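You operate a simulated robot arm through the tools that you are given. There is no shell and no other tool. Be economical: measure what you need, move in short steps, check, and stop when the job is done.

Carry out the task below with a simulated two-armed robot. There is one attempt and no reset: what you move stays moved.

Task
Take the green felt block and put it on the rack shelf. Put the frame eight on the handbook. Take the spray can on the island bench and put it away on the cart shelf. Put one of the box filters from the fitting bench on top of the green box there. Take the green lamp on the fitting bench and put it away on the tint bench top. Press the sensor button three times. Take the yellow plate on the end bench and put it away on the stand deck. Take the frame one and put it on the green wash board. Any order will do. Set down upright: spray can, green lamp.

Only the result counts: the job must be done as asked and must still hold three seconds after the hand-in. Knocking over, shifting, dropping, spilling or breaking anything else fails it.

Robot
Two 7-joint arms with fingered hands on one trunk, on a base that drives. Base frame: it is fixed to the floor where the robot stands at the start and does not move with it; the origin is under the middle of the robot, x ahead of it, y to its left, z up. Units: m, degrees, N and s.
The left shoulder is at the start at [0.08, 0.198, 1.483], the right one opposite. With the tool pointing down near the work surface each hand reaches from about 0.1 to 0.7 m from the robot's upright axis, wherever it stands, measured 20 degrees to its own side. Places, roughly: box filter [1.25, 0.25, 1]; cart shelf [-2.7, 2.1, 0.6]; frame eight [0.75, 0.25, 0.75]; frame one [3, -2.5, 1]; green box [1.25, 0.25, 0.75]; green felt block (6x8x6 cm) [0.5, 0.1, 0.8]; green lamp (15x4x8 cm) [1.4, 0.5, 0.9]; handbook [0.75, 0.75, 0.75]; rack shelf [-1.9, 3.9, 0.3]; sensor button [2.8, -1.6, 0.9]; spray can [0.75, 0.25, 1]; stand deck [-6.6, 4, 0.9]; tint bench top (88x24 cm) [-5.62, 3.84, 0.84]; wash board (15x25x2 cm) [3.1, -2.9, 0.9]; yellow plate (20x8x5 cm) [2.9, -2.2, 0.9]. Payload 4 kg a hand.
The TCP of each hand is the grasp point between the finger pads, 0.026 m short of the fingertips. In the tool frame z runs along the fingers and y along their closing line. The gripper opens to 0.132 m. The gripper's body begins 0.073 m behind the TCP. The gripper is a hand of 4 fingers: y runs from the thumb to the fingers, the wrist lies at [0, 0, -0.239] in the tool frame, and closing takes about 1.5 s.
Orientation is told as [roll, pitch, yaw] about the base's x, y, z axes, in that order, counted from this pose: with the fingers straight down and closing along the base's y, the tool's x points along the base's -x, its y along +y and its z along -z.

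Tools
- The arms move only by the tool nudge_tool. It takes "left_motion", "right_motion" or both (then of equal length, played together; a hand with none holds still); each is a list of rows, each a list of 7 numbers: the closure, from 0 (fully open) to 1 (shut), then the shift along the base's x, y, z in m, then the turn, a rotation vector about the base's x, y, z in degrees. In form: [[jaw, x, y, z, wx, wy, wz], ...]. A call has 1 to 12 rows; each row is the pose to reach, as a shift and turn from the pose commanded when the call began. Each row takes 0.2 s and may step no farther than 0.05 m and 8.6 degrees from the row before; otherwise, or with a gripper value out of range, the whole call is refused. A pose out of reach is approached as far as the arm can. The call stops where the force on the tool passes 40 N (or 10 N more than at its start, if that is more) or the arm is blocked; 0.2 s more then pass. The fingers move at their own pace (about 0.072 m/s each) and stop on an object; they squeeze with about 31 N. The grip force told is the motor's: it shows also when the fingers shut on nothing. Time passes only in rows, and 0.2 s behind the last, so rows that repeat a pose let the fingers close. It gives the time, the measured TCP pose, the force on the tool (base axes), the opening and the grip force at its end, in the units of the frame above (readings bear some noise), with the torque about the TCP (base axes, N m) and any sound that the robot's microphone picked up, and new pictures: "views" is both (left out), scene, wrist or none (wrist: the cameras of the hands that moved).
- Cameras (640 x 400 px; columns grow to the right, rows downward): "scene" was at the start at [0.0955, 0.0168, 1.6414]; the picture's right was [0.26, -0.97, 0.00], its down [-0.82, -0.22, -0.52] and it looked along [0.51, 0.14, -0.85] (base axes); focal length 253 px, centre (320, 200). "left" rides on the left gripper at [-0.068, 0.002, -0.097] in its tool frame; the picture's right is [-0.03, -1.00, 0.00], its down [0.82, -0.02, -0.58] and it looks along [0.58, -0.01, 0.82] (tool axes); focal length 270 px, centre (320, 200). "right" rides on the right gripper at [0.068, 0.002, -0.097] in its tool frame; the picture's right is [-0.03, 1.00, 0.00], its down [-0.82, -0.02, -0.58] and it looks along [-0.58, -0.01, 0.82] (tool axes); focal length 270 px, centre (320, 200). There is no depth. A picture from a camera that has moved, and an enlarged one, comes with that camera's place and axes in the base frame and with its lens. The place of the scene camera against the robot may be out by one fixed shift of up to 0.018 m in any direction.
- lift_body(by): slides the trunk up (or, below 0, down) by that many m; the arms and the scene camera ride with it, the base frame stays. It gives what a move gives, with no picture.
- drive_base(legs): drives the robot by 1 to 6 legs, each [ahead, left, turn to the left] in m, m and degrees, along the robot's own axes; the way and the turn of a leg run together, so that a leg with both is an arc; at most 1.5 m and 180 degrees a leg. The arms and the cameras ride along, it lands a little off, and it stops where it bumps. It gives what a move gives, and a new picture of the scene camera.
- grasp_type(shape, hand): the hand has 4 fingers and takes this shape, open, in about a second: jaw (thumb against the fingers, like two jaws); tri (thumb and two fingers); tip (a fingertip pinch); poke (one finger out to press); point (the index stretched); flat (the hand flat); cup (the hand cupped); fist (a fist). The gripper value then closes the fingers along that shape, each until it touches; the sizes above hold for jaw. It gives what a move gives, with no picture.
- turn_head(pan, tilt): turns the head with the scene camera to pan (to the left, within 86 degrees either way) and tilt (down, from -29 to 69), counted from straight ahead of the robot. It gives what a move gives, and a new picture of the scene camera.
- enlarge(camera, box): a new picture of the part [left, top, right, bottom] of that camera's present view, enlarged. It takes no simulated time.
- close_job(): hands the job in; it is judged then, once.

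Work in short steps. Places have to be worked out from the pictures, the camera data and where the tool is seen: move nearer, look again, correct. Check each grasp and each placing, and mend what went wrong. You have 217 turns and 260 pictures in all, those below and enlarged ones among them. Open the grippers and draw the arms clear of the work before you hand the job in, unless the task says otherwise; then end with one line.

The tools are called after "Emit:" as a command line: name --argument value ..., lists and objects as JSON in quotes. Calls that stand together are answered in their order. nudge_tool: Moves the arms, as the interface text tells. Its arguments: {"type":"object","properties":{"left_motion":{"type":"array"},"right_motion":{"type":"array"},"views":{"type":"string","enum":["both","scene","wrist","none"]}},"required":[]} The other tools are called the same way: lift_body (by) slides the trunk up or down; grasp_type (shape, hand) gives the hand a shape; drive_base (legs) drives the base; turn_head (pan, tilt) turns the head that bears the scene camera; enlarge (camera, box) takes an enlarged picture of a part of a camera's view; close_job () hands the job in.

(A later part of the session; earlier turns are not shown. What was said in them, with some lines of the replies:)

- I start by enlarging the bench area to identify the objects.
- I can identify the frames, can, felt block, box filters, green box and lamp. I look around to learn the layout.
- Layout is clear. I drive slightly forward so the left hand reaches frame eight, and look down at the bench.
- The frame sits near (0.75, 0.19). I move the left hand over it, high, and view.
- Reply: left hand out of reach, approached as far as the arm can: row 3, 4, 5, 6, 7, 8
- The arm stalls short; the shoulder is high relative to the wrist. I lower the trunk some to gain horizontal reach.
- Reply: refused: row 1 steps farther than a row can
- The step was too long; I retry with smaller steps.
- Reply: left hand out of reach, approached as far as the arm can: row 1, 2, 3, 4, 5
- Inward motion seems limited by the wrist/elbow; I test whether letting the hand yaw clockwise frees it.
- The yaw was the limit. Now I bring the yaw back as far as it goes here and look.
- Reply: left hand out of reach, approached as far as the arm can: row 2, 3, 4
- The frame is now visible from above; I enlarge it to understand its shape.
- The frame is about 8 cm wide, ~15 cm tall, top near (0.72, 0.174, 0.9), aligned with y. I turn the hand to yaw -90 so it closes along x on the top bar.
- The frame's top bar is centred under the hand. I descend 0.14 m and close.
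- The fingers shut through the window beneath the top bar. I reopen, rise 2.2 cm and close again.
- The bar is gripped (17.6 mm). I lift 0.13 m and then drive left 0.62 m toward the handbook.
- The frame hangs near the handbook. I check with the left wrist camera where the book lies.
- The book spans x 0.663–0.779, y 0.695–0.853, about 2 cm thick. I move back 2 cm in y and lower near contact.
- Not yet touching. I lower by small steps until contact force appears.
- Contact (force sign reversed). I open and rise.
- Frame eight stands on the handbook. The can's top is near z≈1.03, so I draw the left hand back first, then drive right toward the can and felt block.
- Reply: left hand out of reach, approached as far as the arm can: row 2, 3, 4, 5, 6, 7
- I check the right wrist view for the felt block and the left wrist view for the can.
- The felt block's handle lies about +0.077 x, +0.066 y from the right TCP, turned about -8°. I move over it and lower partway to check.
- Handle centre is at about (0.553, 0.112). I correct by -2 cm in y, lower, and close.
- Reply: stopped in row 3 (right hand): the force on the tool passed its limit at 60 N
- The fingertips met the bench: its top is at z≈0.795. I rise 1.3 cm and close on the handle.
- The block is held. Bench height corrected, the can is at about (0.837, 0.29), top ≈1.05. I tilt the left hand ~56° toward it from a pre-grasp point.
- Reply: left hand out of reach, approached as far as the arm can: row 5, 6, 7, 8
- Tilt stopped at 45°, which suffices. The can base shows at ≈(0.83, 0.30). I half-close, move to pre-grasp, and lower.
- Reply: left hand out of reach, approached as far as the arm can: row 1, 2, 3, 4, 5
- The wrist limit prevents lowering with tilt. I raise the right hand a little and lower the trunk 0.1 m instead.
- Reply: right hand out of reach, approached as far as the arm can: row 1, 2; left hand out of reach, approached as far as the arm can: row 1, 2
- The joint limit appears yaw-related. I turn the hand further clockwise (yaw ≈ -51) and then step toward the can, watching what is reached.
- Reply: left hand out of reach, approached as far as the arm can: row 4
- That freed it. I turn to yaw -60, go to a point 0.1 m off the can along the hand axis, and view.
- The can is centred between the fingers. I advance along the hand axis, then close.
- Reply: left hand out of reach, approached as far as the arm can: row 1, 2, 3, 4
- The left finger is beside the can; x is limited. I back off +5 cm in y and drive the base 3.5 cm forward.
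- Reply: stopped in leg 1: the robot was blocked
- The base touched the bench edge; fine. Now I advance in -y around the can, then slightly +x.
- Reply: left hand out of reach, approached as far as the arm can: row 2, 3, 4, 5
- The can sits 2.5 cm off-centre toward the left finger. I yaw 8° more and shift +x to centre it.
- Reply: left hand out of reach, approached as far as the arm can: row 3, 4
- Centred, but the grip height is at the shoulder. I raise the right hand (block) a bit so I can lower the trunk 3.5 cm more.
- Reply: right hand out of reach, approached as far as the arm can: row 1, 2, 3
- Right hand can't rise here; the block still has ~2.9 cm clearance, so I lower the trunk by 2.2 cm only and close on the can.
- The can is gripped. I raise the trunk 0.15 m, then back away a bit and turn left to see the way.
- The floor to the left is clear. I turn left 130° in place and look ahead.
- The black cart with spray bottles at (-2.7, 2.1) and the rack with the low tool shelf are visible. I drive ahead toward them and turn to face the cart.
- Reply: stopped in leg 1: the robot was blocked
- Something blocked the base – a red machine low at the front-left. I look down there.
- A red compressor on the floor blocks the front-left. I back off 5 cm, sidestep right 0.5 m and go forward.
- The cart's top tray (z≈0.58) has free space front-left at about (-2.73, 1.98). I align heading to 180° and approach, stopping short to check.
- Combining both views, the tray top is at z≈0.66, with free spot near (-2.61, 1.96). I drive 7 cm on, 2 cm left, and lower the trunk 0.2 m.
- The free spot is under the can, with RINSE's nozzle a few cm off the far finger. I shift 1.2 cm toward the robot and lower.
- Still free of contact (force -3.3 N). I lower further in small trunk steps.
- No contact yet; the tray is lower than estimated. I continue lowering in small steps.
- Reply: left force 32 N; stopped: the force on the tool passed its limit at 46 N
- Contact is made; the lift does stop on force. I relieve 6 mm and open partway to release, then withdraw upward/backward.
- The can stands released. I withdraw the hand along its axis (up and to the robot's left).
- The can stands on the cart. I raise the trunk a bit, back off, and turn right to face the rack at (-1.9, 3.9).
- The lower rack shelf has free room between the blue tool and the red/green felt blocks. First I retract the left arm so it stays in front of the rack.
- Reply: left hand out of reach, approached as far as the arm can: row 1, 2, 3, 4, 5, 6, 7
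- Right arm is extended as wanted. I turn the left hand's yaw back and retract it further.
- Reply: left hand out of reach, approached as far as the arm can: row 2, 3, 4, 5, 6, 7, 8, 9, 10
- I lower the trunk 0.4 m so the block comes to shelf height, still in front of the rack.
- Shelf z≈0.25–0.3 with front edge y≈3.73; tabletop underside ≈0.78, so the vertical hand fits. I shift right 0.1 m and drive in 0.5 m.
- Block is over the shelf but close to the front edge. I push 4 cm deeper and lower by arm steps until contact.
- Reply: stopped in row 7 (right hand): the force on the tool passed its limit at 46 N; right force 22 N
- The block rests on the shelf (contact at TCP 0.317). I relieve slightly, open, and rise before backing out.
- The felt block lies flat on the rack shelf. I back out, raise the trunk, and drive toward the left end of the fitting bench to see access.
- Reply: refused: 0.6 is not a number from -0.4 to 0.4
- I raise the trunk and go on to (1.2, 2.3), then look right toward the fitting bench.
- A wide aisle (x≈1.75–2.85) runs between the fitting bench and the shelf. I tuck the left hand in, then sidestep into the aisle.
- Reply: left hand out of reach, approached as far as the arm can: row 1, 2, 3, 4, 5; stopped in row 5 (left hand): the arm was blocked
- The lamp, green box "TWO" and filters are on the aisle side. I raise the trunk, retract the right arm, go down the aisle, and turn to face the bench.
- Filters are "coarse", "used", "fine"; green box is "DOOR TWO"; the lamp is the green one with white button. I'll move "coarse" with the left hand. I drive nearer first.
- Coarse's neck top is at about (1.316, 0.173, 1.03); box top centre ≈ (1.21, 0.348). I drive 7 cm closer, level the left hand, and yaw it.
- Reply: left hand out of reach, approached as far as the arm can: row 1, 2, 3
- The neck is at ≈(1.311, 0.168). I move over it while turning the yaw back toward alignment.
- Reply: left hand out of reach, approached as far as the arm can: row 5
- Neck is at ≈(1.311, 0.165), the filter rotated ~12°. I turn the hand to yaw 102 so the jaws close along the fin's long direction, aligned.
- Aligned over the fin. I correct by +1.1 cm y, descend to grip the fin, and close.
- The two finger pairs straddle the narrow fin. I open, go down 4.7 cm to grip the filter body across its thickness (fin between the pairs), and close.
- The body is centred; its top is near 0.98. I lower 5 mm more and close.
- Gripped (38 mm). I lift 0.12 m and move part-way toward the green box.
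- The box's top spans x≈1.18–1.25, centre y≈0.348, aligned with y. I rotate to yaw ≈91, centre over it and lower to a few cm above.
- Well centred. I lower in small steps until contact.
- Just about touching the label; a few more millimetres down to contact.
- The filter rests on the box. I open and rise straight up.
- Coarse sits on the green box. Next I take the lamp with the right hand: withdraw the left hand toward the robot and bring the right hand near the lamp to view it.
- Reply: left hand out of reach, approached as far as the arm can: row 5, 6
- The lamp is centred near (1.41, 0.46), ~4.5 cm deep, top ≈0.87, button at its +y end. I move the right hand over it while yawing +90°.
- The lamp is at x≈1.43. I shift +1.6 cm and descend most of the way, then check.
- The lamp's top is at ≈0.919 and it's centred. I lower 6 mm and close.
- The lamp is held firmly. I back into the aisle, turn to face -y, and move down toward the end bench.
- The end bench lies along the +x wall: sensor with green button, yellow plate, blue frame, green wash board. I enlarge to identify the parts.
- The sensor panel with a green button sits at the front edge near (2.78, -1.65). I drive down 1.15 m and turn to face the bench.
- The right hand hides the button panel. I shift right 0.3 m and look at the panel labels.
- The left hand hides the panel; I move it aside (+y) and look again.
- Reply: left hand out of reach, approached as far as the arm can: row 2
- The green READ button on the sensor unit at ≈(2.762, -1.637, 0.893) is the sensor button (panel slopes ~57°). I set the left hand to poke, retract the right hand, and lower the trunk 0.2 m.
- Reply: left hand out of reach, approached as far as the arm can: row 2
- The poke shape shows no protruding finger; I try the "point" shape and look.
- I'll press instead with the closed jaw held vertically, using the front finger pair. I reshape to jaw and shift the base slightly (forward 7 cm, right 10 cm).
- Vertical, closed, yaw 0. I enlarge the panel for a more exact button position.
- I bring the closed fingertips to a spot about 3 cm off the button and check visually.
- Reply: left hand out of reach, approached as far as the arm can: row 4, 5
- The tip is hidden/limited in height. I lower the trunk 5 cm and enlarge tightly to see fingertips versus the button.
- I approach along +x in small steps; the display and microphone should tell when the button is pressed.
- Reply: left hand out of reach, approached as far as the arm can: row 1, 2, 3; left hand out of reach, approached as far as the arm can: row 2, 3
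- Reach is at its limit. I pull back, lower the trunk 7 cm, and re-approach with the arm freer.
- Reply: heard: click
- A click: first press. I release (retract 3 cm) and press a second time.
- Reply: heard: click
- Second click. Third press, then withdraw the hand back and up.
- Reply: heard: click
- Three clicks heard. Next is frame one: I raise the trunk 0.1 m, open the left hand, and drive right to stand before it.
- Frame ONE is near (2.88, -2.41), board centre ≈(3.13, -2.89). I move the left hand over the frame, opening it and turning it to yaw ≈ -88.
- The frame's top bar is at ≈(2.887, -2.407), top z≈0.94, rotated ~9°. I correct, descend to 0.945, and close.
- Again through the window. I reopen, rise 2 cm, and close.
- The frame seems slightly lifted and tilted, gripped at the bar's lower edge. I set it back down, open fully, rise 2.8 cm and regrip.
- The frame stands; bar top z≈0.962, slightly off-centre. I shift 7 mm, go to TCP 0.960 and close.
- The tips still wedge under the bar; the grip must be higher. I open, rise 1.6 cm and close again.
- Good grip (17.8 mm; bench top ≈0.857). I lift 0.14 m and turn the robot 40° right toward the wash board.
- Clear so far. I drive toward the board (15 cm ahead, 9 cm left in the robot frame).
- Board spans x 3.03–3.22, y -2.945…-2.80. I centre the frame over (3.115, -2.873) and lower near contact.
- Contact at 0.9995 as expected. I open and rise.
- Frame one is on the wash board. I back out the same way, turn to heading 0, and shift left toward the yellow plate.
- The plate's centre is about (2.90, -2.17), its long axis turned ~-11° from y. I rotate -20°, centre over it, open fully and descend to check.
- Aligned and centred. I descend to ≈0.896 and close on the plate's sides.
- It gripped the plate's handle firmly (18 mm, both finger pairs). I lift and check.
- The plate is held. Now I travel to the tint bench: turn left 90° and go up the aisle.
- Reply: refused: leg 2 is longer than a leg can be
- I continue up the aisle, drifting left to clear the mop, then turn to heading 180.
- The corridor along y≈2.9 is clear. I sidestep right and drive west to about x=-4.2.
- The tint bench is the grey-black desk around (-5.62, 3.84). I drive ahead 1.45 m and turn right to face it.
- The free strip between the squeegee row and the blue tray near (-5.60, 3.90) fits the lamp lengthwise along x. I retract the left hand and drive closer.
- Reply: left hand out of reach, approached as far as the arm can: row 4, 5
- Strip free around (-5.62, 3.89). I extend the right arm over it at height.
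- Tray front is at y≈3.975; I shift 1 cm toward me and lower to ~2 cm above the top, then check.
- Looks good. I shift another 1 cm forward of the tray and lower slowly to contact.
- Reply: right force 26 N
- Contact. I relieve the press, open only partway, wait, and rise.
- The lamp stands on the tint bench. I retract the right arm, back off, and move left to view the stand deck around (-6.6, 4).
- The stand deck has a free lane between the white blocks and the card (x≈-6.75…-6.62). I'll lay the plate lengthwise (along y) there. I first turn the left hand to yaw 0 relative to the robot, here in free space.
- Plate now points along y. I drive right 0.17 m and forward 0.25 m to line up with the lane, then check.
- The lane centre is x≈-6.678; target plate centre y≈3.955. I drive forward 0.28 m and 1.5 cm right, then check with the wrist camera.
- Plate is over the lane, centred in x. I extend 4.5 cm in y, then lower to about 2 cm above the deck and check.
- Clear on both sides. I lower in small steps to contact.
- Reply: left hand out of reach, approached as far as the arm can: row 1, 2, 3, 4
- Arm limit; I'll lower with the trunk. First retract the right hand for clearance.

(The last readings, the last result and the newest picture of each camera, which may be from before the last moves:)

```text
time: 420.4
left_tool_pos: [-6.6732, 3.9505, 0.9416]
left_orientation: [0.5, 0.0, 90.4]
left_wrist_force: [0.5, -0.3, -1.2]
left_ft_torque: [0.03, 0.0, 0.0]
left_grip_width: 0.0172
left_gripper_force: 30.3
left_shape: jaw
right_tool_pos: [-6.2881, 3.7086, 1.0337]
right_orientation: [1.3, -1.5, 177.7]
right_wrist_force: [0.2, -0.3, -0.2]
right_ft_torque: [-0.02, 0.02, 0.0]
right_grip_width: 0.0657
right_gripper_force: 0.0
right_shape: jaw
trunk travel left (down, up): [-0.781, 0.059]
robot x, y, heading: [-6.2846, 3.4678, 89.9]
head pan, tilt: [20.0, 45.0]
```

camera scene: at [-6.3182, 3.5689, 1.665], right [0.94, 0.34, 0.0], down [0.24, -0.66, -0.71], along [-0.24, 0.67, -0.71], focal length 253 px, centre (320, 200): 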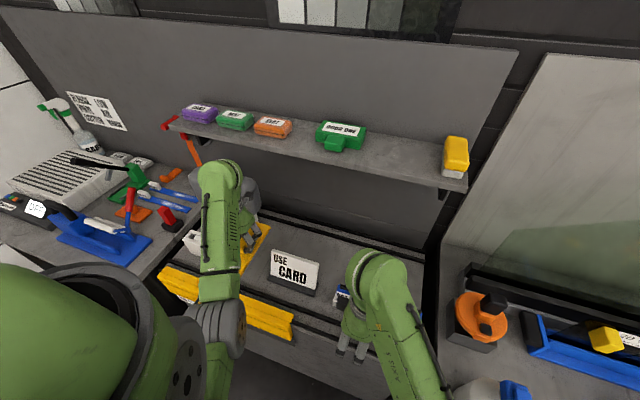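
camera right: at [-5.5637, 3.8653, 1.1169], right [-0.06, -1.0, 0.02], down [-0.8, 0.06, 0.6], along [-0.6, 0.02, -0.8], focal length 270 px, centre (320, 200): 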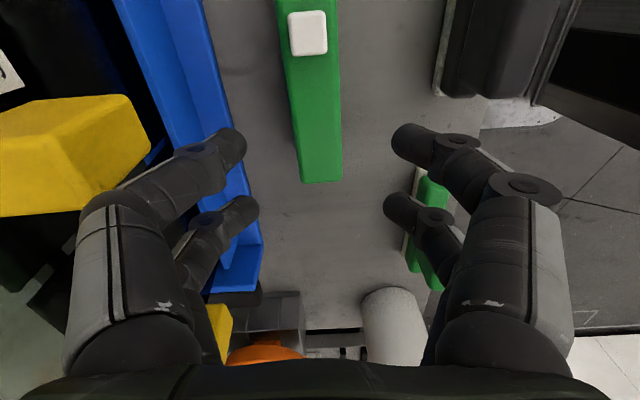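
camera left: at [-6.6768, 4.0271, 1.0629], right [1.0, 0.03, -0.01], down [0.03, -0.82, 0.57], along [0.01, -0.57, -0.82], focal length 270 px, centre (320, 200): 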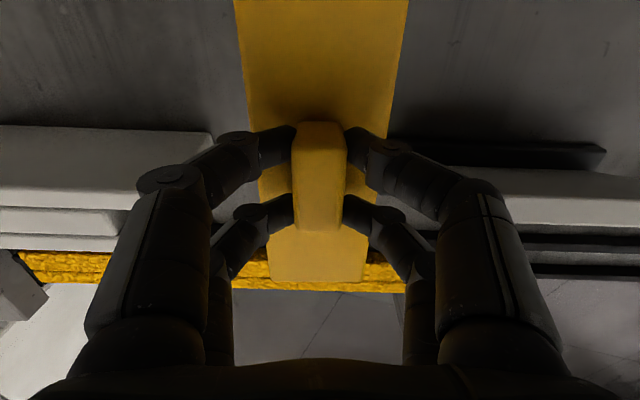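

Emit:
lift_body --by -0.008

Emit:
lift_body --by -0.006

Emit:
enlarge --camera "left" --box '[0, 0, 640, 400]'

```text
time: 421.0
left_tool_pos: [-6.6744, 3.9506, 0.934]
left_orientation: [0.4, 0.0, 90.5]
left_wrist_force: [-0.1, -0.1, -0.9]
left_ft_torque: [-0.01, 0.0, -0.03]
left_grip_width: 0.0173
left_gripper_force: 30.8
left_shape: jaw
right_tool_pos: [-6.2889, 3.7072, 1.0254]
right_orientation: [1.3, -1.5, 177.8]
right_wrist_force: [-0.1, -1.1, -0.8]
right_ft_torque: [0.02, 0.0, -0.02]
right_grip_width: 0.0654
right_gripper_force: 0.0
right_shape: jaw
trunk travel left (down, up): [-0.773, 0.067]
robot x, y, heading: [-6.2876, 3.4657, 89.8]
head pan, tilt: [20.0, 45.0]
```

```text
time: 421.6
left_tool_pos: [-6.6735, 3.9504, 0.9286]
left_orientation: [0.6, 0.0, 90.5]
left_wrist_force: [0.3, 1.1, -0.5]
left_ft_torque: [-0.01, -0.02, -0.01]
left_grip_width: 0.0171
left_gripper_force: 30.7
left_shape: jaw
right_tool_pos: [-6.2874, 3.7073, 1.0198]
right_orientation: [1.3, -1.5, 177.7]
right_wrist_force: [0.6, -0.7, -0.2]
right_ft_torque: [-0.04, 0.01, 0.0]
right_grip_width: 0.066
right_gripper_force: 0.2
right_shape: jaw
trunk travel left (down, up): [-0.767, 0.073]
robot x, y, heading: [-6.2882, 3.4692, 89.9]
head pan, tilt: [20.0, 45.0]
```

```text
1.00 times, centred on (320, 200) of left (not enlarged: the box is as wide or as high as the picture)
camera zoom: at [-6.6752, 4.0207, 1.0244], right [1.0, 0.03, -0.01], down [0.03, -0.82, 0.58], along [0.01, -0.58, -0.82], focal length 270 px, centre (320, 200)
```

zoom: 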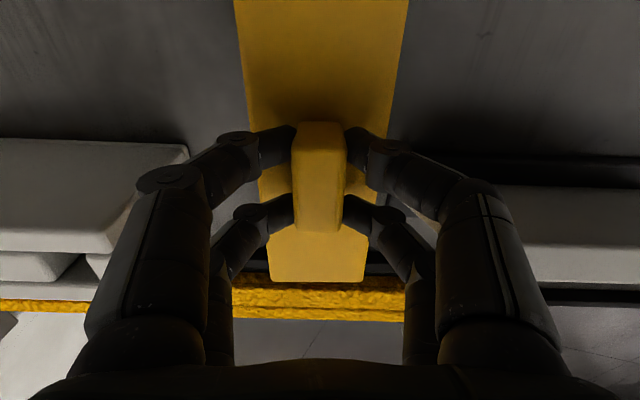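

No contact yet; combining views the deck is ≈0.87 with its front edge near y≈3.85, so I move 3.5 cm deeper by driving forward before lowering further.

Emit:
drive_base --legs '[[0.035, 0, 0]]'

Emit:
lift_body --by -0.008

Emit:
lift_body --by -0.008

Emit:
enlarge --camera "left" --box '[0, 0, 640, 400]'

```text
time: 422.4
left_tool_pos: [-6.6745, 3.9777, 0.933]
left_orientation: [0.6, -0.4, 90.5]
left_wrist_force: [-0.4, -0.3, -0.2]
left_ft_torque: [0.03, -0.02, -0.01]
left_grip_width: 0.0171
left_gripper_force: 31.3
left_shape: jaw
right_tool_pos: [-6.2873, 3.7328, 1.0216]
right_orientation: [0.8, -1.5, 177.8]
right_wrist_force: [0.3, -0.6, -0.5]
right_ft_torque: [0.07, 0.02, 0.01]
right_grip_width: 0.0656
right_gripper_force: 0.0
right_shape: jaw
trunk travel left (down, up): [-0.767, 0.073]
robot x, y, heading: [-6.2878, 3.4997, 89.9]
head pan, tilt: [20.0, 45.0]
camera scene: at [-6.318, 3.5949, 1.6336], right [0.94, 0.34, 0.0], down [0.24, -0.66, -0.71], along [-0.24, 0.67, -0.7], focal length 253 px, centre (320, 200)
```

scene: 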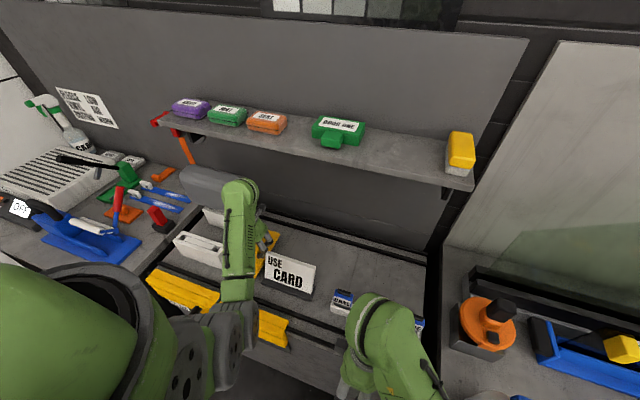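

```text
time: 423.0
left_tool_pos: [-6.6737, 3.9835, 0.9217]
left_orientation: [0.5, -0.2, 90.6]
left_wrist_force: [0.2, 0.3, 0.4]
left_ft_torque: [0.01, 0.01, 0.0]
left_grip_width: 0.0171
left_gripper_force: 31.0
left_shape: jaw
right_tool_pos: [-6.2865, 3.7401, 1.0124]
right_orientation: [1.1, -1.6, 177.7]
right_wrist_force: [0.3, 0.3, -0.2]
right_ft_torque: [0.02, -0.01, 0.01]
right_grip_width: 0.0657
right_gripper_force: 0.1
right_shape: jaw
trunk travel left (down, up): [-0.759, 0.081]
robot x, y, heading: [-6.2918, 3.5038, 89.8]
head pan, tilt: [20.0, 45.0]
```

```text
time: 423.5
left_tool_pos: [-6.6743, 3.9844, 0.9122]
left_orientation: [0.4, 0.0, 90.6]
left_wrist_force: [0.0, 0.2, -1.1]
left_ft_torque: [-0.01, 0.02, -0.01]
left_grip_width: 0.0175
left_gripper_force: 30.5
left_shape: jaw
right_tool_pos: [-6.2882, 3.7413, 1.0037]
right_orientation: [1.3, -1.6, 177.7]
right_wrist_force: [-0.6, -0.4, 0.2]
right_ft_torque: [-0.01, -0.01, 0.02]
right_grip_width: 0.0657
right_gripper_force: 0.0
right_shape: jaw
trunk travel left (down, up): [-0.751, 0.089]
robot x, y, heading: [-6.2878, 3.5042, 89.6]
head pan, tilt: [20.0, 45.0]
```

```text
1.00 times, centred on (320, 200) of left (not enlarged: the box is as wide or as high as the picture)
camera zoom: at [-6.6754, 4.0546, 1.0082], right [1.0, 0.04, -0.01], down [0.03, -0.82, 0.58], along [0.01, -0.58, -0.82], focal length 270 px, centre (320, 200)
```

zoom: 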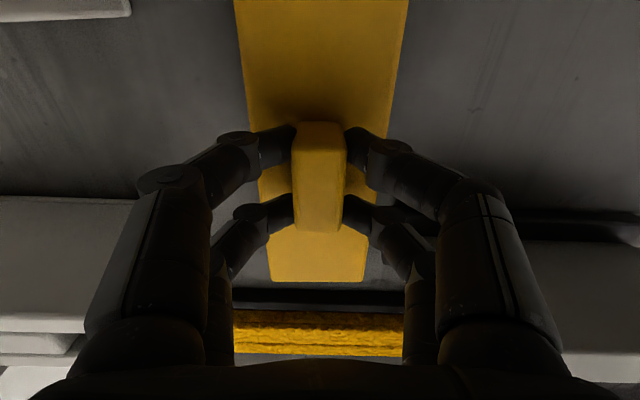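

Nearly there. I continue lowering in small steps.

Emit:
lift_body --by -0.006

Emit:
lift_body --by -0.005

Emit:
lift_body --by -0.005

```text
time: 424.1
left_tool_pos: [-6.6736, 3.9834, 0.9066]
left_orientation: [0.3, 0.0, 90.6]
left_wrist_force: [0.4, -0.3, -0.6]
left_ft_torque: [0.06, -0.01, -0.03]
left_grip_width: 0.017
left_gripper_force: 30.5
left_shape: jaw
right_tool_pos: [-6.2875, 3.7419, 0.9972]
right_orientation: [1.4, -1.4, 177.7]
right_wrist_force: [-0.5, -0.4, 0.7]
right_ft_torque: [0.01, 0.01, 0.01]
right_grip_width: 0.0656
right_gripper_force: 0.0
right_shape: jaw
trunk travel left (down, up): [-0.745, 0.095]
robot x, y, heading: [-6.2924, 3.502, 89.6]
head pan, tilt: [20.0, 45.0]
```

```text
time: 424.6
left_tool_pos: [-6.6739, 3.9835, 0.9063]
left_orientation: [0.6, -0.4, 90.6]
left_wrist_force: [-0.5, -0.7, 22.3]
left_ft_torque: [-0.03, -0.04, 0.0]
left_grip_width: 0.0178
left_gripper_force: 30.6
left_shape: jaw
right_tool_pos: [-6.2864, 3.7391, 0.993]
right_orientation: [1.2, -1.6, 177.8]
right_wrist_force: [0.1, 0.1, 0.3]
right_ft_torque: [-0.04, -0.06, -0.01]
right_grip_width: 0.0654
right_gripper_force: 0.0
right_shape: jaw
trunk travel left (down, up): [-0.74, 0.1]
robot x, y, heading: [-6.292, 3.5014, 90.0]
head pan, tilt: [20.0, 45.0]
```

```text
time: 425.1
left_tool_pos: [-6.6754, 3.9867, 0.9054]
left_orientation: [0.9, -1.1, 90.7]
left_wrist_force: [2.2, -6.8, 21.2]
left_ft_torque: [-0.21, -0.12, -0.02]
left_grip_width: 0.0184
left_gripper_force: 30.7
left_shape: jaw
right_tool_pos: [-6.2859, 3.7384, 0.989]
right_orientation: [1.2, -1.6, 177.8]
right_wrist_force: [-0.3, 0.2, -0.3]
right_ft_torque: [-0.03, -0.01, -0.01]
right_grip_width: 0.0656
right_gripper_force: 0.0
right_shape: jaw
trunk travel left (down, up): [-0.735, 0.105]
robot x, y, heading: [-6.2893, 3.5027, 89.7]
head pan, tilt: [20.0, 45.0]
stopped: the force on the tool passed its limit at 41 N (the readings are from after the stop); the commanded pose is now the measured one
```

Contact at 0.906. I relieve 7 mm, open just a little, and then rise with the trunk.

Emit:
lift_body --by 0.008

Emit:
nudge_tool --left_motion '[[0.8, 0, 0, 0, 0, 0, 0], [0.7, 0, 0, 0, 0, 0, 0], [0.68, 0, 0, 0, 0, 0, 0], [0.68, 0, 0, 0, 0, 0, 0]]' --views "none"

Emit:
nudge_tool --left_motion '[[0.68, 0, 0, 0.03, 0, 0, 0], [0.68, 0, 0, 0.06, 0, 0, 0], [0.68, 0, -0.02, 0.1, 0, 0, 0], [0.68, 0, -0.05, 0.13, 0, 0, 0]]' --views "both"

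```text
time: 425.7
left_tool_pos: [-6.6759, 3.986, 0.9087]
left_orientation: [0.7, -0.3, 90.6]
left_wrist_force: [-0.3, 0.9, -0.2]
left_ft_torque: [-0.03, -0.02, 0.01]
left_grip_width: 0.018
left_gripper_force: 31.0
left_shape: jaw
right_tool_pos: [-6.2879, 3.7415, 0.9965]
right_orientation: [1.4, -1.4, 177.8]
right_wrist_force: [-0.4, 0.8, 0.5]
right_ft_torque: [0.04, -0.02, 0.0]
right_grip_width: 0.0656
right_gripper_force: 0.0
right_shape: jaw
trunk travel left (down, up): [-0.743, 0.097]
robot x, y, heading: [-6.2899, 3.5004, 89.8]
head pan, tilt: [20.0, 45.0]
```

```text
time: 426.7
left_tool_pos: [-6.6754, 3.9872, 0.9091]
left_orientation: [0.9, -0.6, 90.6]
left_wrist_force: [-0.2, -0.3, -0.1]
left_ft_torque: [-0.03, 0.0, 0.02]
left_grip_width: 0.0419
left_gripper_force: 0.1
left_shape: jaw
right_tool_pos: [-6.2861, 3.7419, 0.997]
right_orientation: [1.3, -1.5, 177.6]
right_wrist_force: [-0.3, 0.2, 0.0]
right_ft_torque: [0.0, 0.01, 0.02]
right_grip_width: 0.0654
right_gripper_force: 0.0
right_shape: jaw
trunk travel left (down, up): [-0.743, 0.097]
robot x, y, heading: [-6.2885, 3.5004, 89.8]
head pan, tilt: [20.0, 45.0]
```

```text
time: 427.1
left_tool_pos: [-6.6679, 3.9702, 0.9014]
left_orientation: [-0.5, 2.3, 90.5]
left_wrist_force: [-0.9, -1.0, 17.2]
left_ft_torque: [0.33, -0.02, 0.03]
left_grip_width: 0.0276
left_gripper_force: 20.9
left_shape: jaw
right_tool_pos: [-6.2853, 3.7367, 0.9983]
right_orientation: [1.1, -1.7, 177.8]
right_wrist_force: [-0.2, -0.6, -0.1]
right_ft_torque: [-0.04, 0.0, 0.04]
right_grip_width: 0.0656
right_gripper_force: 0.1
right_shape: jaw
trunk travel left (down, up): [-0.743, 0.097]
robot x, y, heading: [-6.2892, 3.5037, 89.6]
head pan, tilt: [20.0, 45.0]
stopped in row 1 (left hand): the force on the tool passed its limit at 139 N (the readings are from after the stop); the commanded pose is now the measured one
camera scene: at [-6.3136, 3.6016, 1.6099], right [0.94, 0.34, 0.0], down [0.24, -0.66, -0.71], along [-0.24, 0.67, -0.7], focal length 253 px, centre (320, 200)
camera left: at [-6.6698, 4.0449, 0.9936], right [1.0, 0.03, 0.01], down [0.02, -0.79, 0.61], along [0.03, -0.61, -0.79], focal length 270 px, centre (320, 200)
```

scene: 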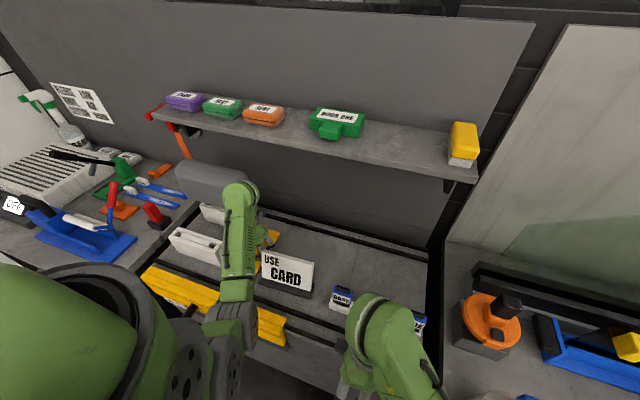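
left: 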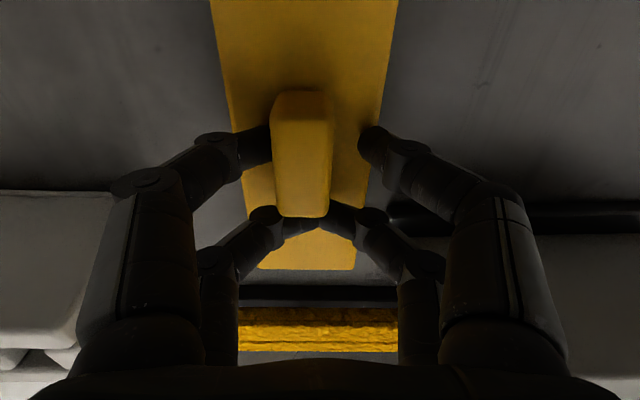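

The arm's upward row misbehaved near its limit and pressed down. I hold position, open slightly more, and instead rise with the trunk.

Emit:
nudge_tool --left_motion '[[0.6, 0, 0, 0, 0, 0, 0], [0.55, 0, 0, 0, 0, 0, 0], [0.55, 0, 0, 0, 0, 0, 0]]' --views "none"

Emit:
lift_body --by 0.01

Emit:
enlarge --camera "left" --box '[0, 0, 640, 400]'

```text
time: 427.9
left_tool_pos: [-6.6654, 3.9723, 0.8988]
left_orientation: [-0.7, 2.5, 90.4]
left_wrist_force: [5.0, 1.2, 24.6]
left_ft_torque: [0.27, 0.5, -0.03]
left_grip_width: 0.0554
left_gripper_force: 0.0
left_shape: jaw
right_tool_pos: [-6.2843, 3.7392, 0.9964]
right_orientation: [1.1, -1.6, 177.7]
right_wrist_force: [-0.5, 0.6, 0.0]
right_ft_torque: [0.01, 0.0, 0.0]
right_grip_width: 0.0656
right_gripper_force: 0.1
right_shape: jaw
trunk travel left (down, up): [-0.743, 0.097]
robot x, y, heading: [-6.2869, 3.5017, 89.7]
head pan, tilt: [20.0, 45.0]
```

```text
time: 428.4
left_tool_pos: [-6.67, 3.9713, 0.9024]
left_orientation: [-1.0, 3.1, 90.6]
left_wrist_force: [0.2, 0.7, 0.0]
left_ft_torque: [0.0, -0.03, 0.0]
left_grip_width: 0.0589
left_gripper_force: 0.0
left_shape: jaw
right_tool_pos: [-6.2884, 3.7401, 1.0062]
right_orientation: [1.3, -1.3, 177.8]
right_wrist_force: [0.5, -0.1, 0.3]
right_ft_torque: [0.04, 0.01, 0.01]
right_grip_width: 0.0658
right_gripper_force: 0.0
right_shape: jaw
trunk travel left (down, up): [-0.753, 0.087]
robot x, y, heading: [-6.2912, 3.4986, 90.0]
head pan, tilt: [20.0, 45.0]
```

```text
1.00 times, centred on (320, 200) of left (not enlarged: the box is as wide or as high as the picture)
camera zoom: at [-6.6731, 4.0462, 0.9957], right [1.0, 0.04, 0.02], down [0.02, -0.78, 0.62], along [0.03, -0.62, -0.78], focal length 270 px, centre (320, 200)
```

zoom: 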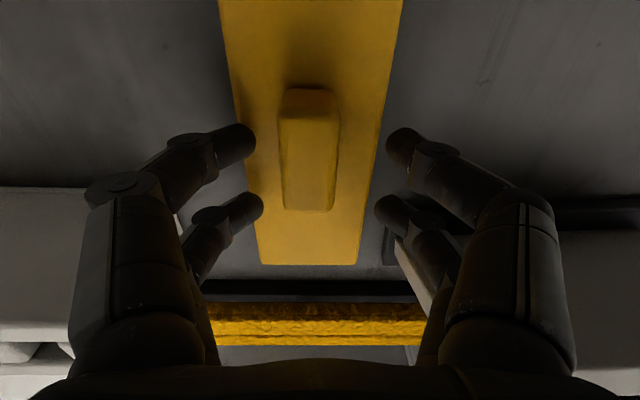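

The hand is free and the plate lies flat. I raise the trunk straight up.

Emit:
lift_body --by 0.085

Emit:
enlarge --camera "left" --box '[0, 0, 640, 400]'

```text
time: 429.6
left_tool_pos: [-6.6681, 3.9722, 0.9894]
left_orientation: [-0.9, 2.9, 90.5]
left_wrist_force: [0.9, -0.7, 0.8]
left_ft_torque: [0.0, 0.02, 0.03]
left_grip_width: 0.0588
left_gripper_force: 0.1
left_shape: jaw
right_tool_pos: [-6.2872, 3.741, 1.091]
right_orientation: [1.3, -1.5, 177.7]
right_wrist_force: [0.3, 0.0, 0.0]
right_ft_torque: [0.03, -0.01, 0.0]
right_grip_width: 0.0658
right_gripper_force: 0.0
right_shape: jaw
trunk travel left (down, up): [-0.838, 0.002]
robot x, y, heading: [-6.2922, 3.5013, 90.0]
head pan, tilt: [20.0, 45.0]
```

```text
1.00 times, centred on (320, 200) of left (not enlarged: the box is as wide or as high as the picture)
camera zoom: at [-6.6723, 4.0471, 1.0828], right [1.0, 0.03, 0.01], down [0.02, -0.79, 0.62], along [0.03, -0.62, -0.79], focal length 270 px, centre (320, 200)
```

zoom: 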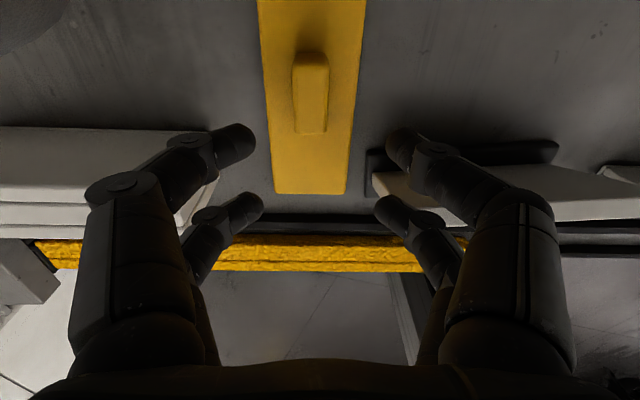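

The plate lies flat in its lane. Before backing out I narrow the fingers and shift 2.5 cm left to clear the card's edge.

Emit:
nudge_tool --left_motion '[[0.8, 0, 0, 0, 0, 0, 0], [0.9, 0, 0, 0, 0, 0, 0], [0.9, 0, 0, 0, 0, 0, 0]]' --views "none"

Emit:
drive_base --legs '[[0, 0.025, 0]]'

Emit:
enlarge --camera "left" --box '[0, 0, 640, 400]'

Emit:
enlarge --camera "scene" --box '[160, 160, 340, 310]'

```text
time: 430.4
left_tool_pos: [-6.6672, 3.9712, 0.991]
left_orientation: [-0.9, 2.9, 90.5]
left_wrist_force: [0.2, -0.3, 0.0]
left_ft_torque: [0.0, -0.02, 0.01]
left_grip_width: 0.0136
left_gripper_force: 0.0
left_shape: jaw
right_tool_pos: [-6.2872, 3.7414, 1.0915]
right_orientation: [1.3, -1.5, 177.9]
right_wrist_force: [0.5, -0.3, 0.4]
right_ft_torque: [-0.01, 0.01, 0.01]
right_grip_width: 0.0658
right_gripper_force: 0.1
right_shape: jaw
trunk travel left (down, up): [-0.838, 0.002]
robot x, y, heading: [-6.2866, 3.5008, 89.6]
head pan, tilt: [20.0, 45.0]
```

```text
time: 431.2
left_tool_pos: [-6.6879, 3.9736, 0.9926]
left_orientation: [-0.6, 2.9, 90.6]
left_wrist_force: [0.7, -0.1, 0.8]
left_ft_torque: [0.03, 0.04, 0.02]
left_grip_width: 0.0135
left_gripper_force: 0.0
left_shape: jaw
right_tool_pos: [-6.3074, 3.7415, 1.0903]
right_orientation: [1.3, -1.8, 177.7]
right_wrist_force: [0.8, -0.2, -0.5]
right_ft_torque: [-0.03, 0.04, 0.0]
right_grip_width: 0.0656
right_gripper_force: 0.0
right_shape: jaw
trunk travel left (down, up): [-0.838, 0.002]
robot x, y, heading: [-6.3156, 3.4991, 89.8]
head pan, tilt: [20.0, 45.0]
camera scene: at [-6.3343, 3.6072, 1.7044], right [0.94, 0.34, -0.01], down [0.24, -0.67, -0.71], along [-0.24, 0.67, -0.71], focal length 253 px, centre (320, 200)
```

scene: 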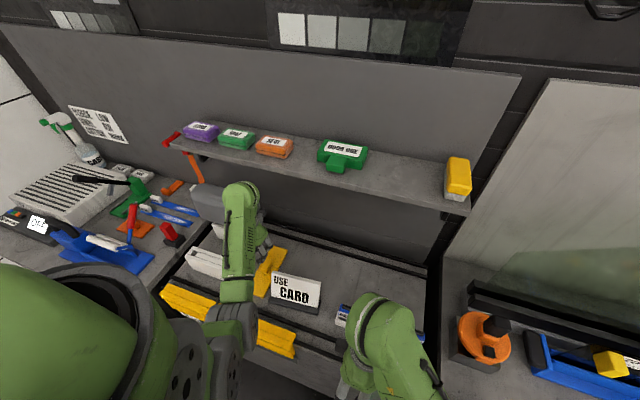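

```text
1.00 times, centred on (320, 200) of left (not enlarged: the box is as wide or as high as the picture)
camera zoom: at [-6.6914, 4.0475, 1.085], right [1.0, 0.03, 0.01], down [0.02, -0.79, 0.62], along [0.03, -0.62, -0.79], focal length 270 px, centre (320, 200)
```

zoom: 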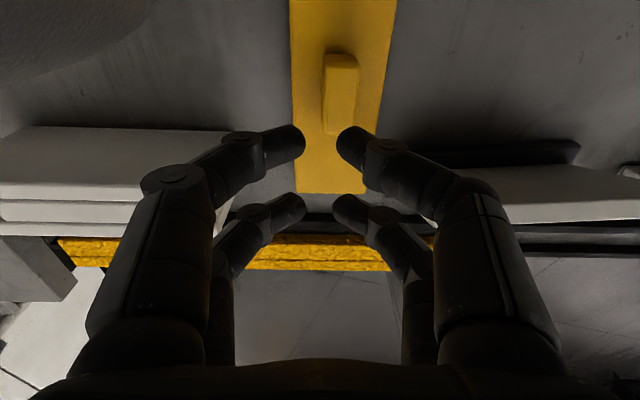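

```text
2.67 times, centred on (250, 235) of scene
camera zoom: at [-6.3343, 3.6072, 1.7044], right [0.94, 0.34, -0.01], down [0.24, -0.67, -0.71], along [-0.24, 0.67, -0.71], focal length 674 px, centre (507, 107)
```

zoom: 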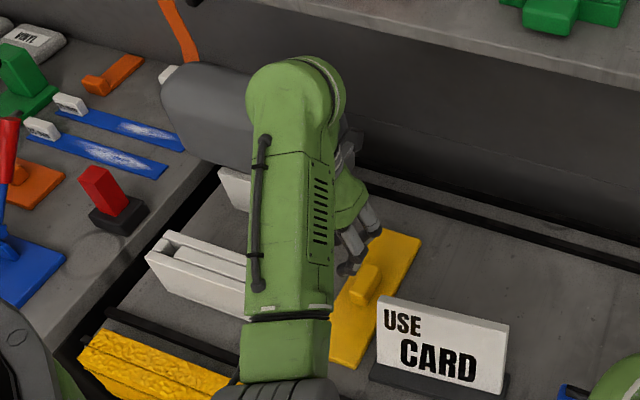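

All neighbours stand; the lane is clear for withdrawal. I back out straight 0.6 m.

Emit:
drive_base --legs '[[-0.3, 0, 0], [-0.35, 0, 0]]'

Emit:
turn_head --pan 0 --tilt 35

Emit:
enlarge --camera "scene" --box '[150, 120, 470, 300]'

```text
time: 435.2
left_tool_pos: [-6.6962, 3.3256, 0.9895]
left_orientation: [-0.9, 3.0, 90.0]
left_wrist_force: [0.7, -0.6, -0.6]
left_ft_torque: [-0.03, 0.03, 0.0]
left_grip_width: 0.0137
left_gripper_force: 0.0
left_shape: jaw
right_tool_pos: [-6.3159, 3.0914, 1.0909]
right_orientation: [1.4, -1.6, 177.4]
right_wrist_force: [0.2, -0.1, -0.5]
right_ft_torque: [-0.03, -0.02, 0.01]
right_grip_width: 0.0659
right_gripper_force: 0.1
right_shape: jaw
trunk travel left (down, up): [-0.838, 0.002]
robot x, y, heading: [-6.3217, 2.8503, 89.5]
head pan, tilt: [20.0, 45.0]
camera scene: at [-6.3481, 2.959, 1.704], right [0.94, 0.33, 0.0], down [0.24, -0.67, -0.71], along [-0.24, 0.66, -0.71], focal length 253 px, centre (320, 200)
```

scene: 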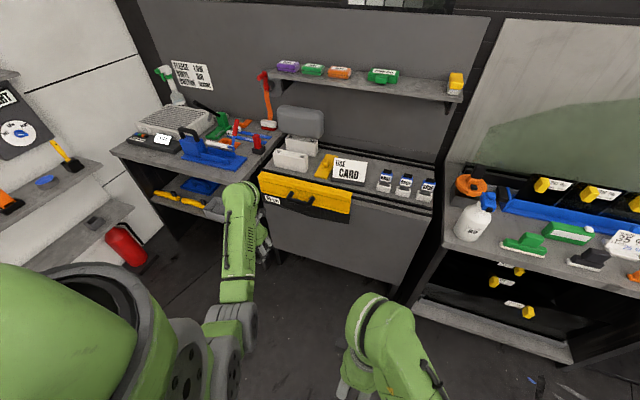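

```text
time: 436.0
left_tool_pos: [-6.6958, 3.3222, 0.9906]
left_orientation: [-0.9, 2.7, 90.1]
left_wrist_force: [0.3, -0.7, -0.1]
left_ft_torque: [-0.02, 0.01, 0.03]
left_grip_width: 0.0136
left_gripper_force: 0.0
left_shape: jaw
right_tool_pos: [-6.3161, 3.0885, 1.0924]
right_orientation: [1.3, -1.5, 177.3]
right_wrist_force: [-0.5, 0.3, -0.3]
right_ft_torque: [0.01, -0.01, 0.0]
right_grip_width: 0.0655
right_gripper_force: 0.1
right_shape: jaw
trunk travel left (down, up): [-0.838, 0.002]
robot x, y, heading: [-6.3183, 2.8502, 89.7]
head pan, tilt: [0.0, 35.0]
camera scene: at [-6.3203, 2.9658, 1.7191], right [1.0, -0.01, 0.0], down [0.0, -0.57, -0.82], along [0.01, 0.82, -0.57], focal length 253 px, centre (320, 200)
```

scene: 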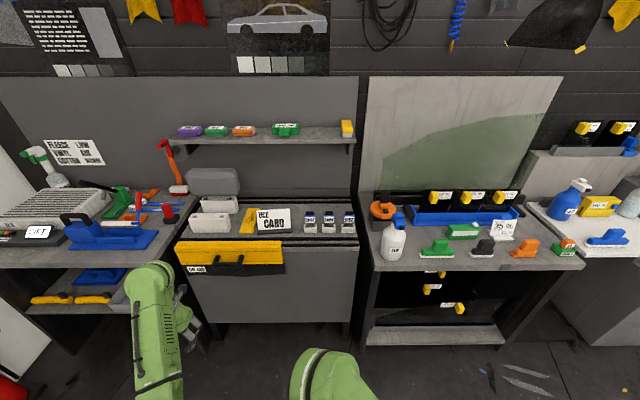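

```text
2.00 times, centred on (310, 210) of scene
camera zoom: at [-6.3203, 2.9658, 1.7191], right [1.0, -0.01, 0.0], down [0.0, -0.57, -0.82], along [0.01, 0.82, -0.57], focal length 505 px, centre (340, 180)
```

zoom: 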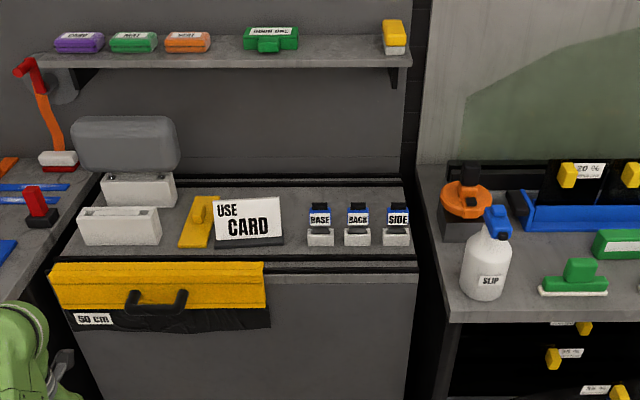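

Plate on the stand deck, lamp on the tint bench, all neighbours upright. I open both grippers fully in free space.

Emit:
nudge_tool --left_motion '[[0, 0, -0.02, 0, 0, 0, 0], [0, 0, -0.02, 0, 0, 0, 0], [0, 0, -0.02, 0, 0, 0, 0], [0, 0, -0.02, 0, 0, 0, 0], [0, 0, -0.02, 0, 0, 0, 0]]' --right_motion '[[0, 0, 0, 0, 0, 0, 0], [0, 0, 0, 0, 0, 0, 0], [0, 0, 0, 0, 0, 0, 0], [0, 0, 0, 0, 0, 0, 0], [0, 0, 0, 0, 0, 0, 0]]' --views "none"

```text
time: 437.2
left_tool_pos: [-6.6956, 3.301, 0.9899]
left_orientation: [-0.9, 2.8, 90.1]
left_wrist_force: [0.1, 0.7, -0.2]
left_ft_torque: [0.01, 0.01, -0.01]
left_grip_width: 0.132
left_gripper_force: 0.0
left_shape: jaw
right_tool_pos: [-6.3162, 3.0881, 1.0906]
right_orientation: [1.3, -1.5, 177.5]
right_wrist_force: [-0.2, -0.2, 0.0]
right_ft_torque: [0.0, -0.02, -0.02]
right_grip_width: 0.1319
right_gripper_force: 0.1
right_shape: jaw
trunk travel left (down, up): [-0.838, 0.002]
robot x, y, heading: [-6.3216, 2.85, 89.4]
head pan, tilt: [0.0, 35.0]
```

Everything is done and the arms are clear; I hand in.

Emit:
close_job

```text
The job is handed in.
```

All eight parts of the task were carried out and the job is handed in. I took "sensor button" to be the green READ button; it clicked three times, but its display still read OFF. Early on the base bumped the island bench and the red compressor on the floor, and I saw no sign that either moved.
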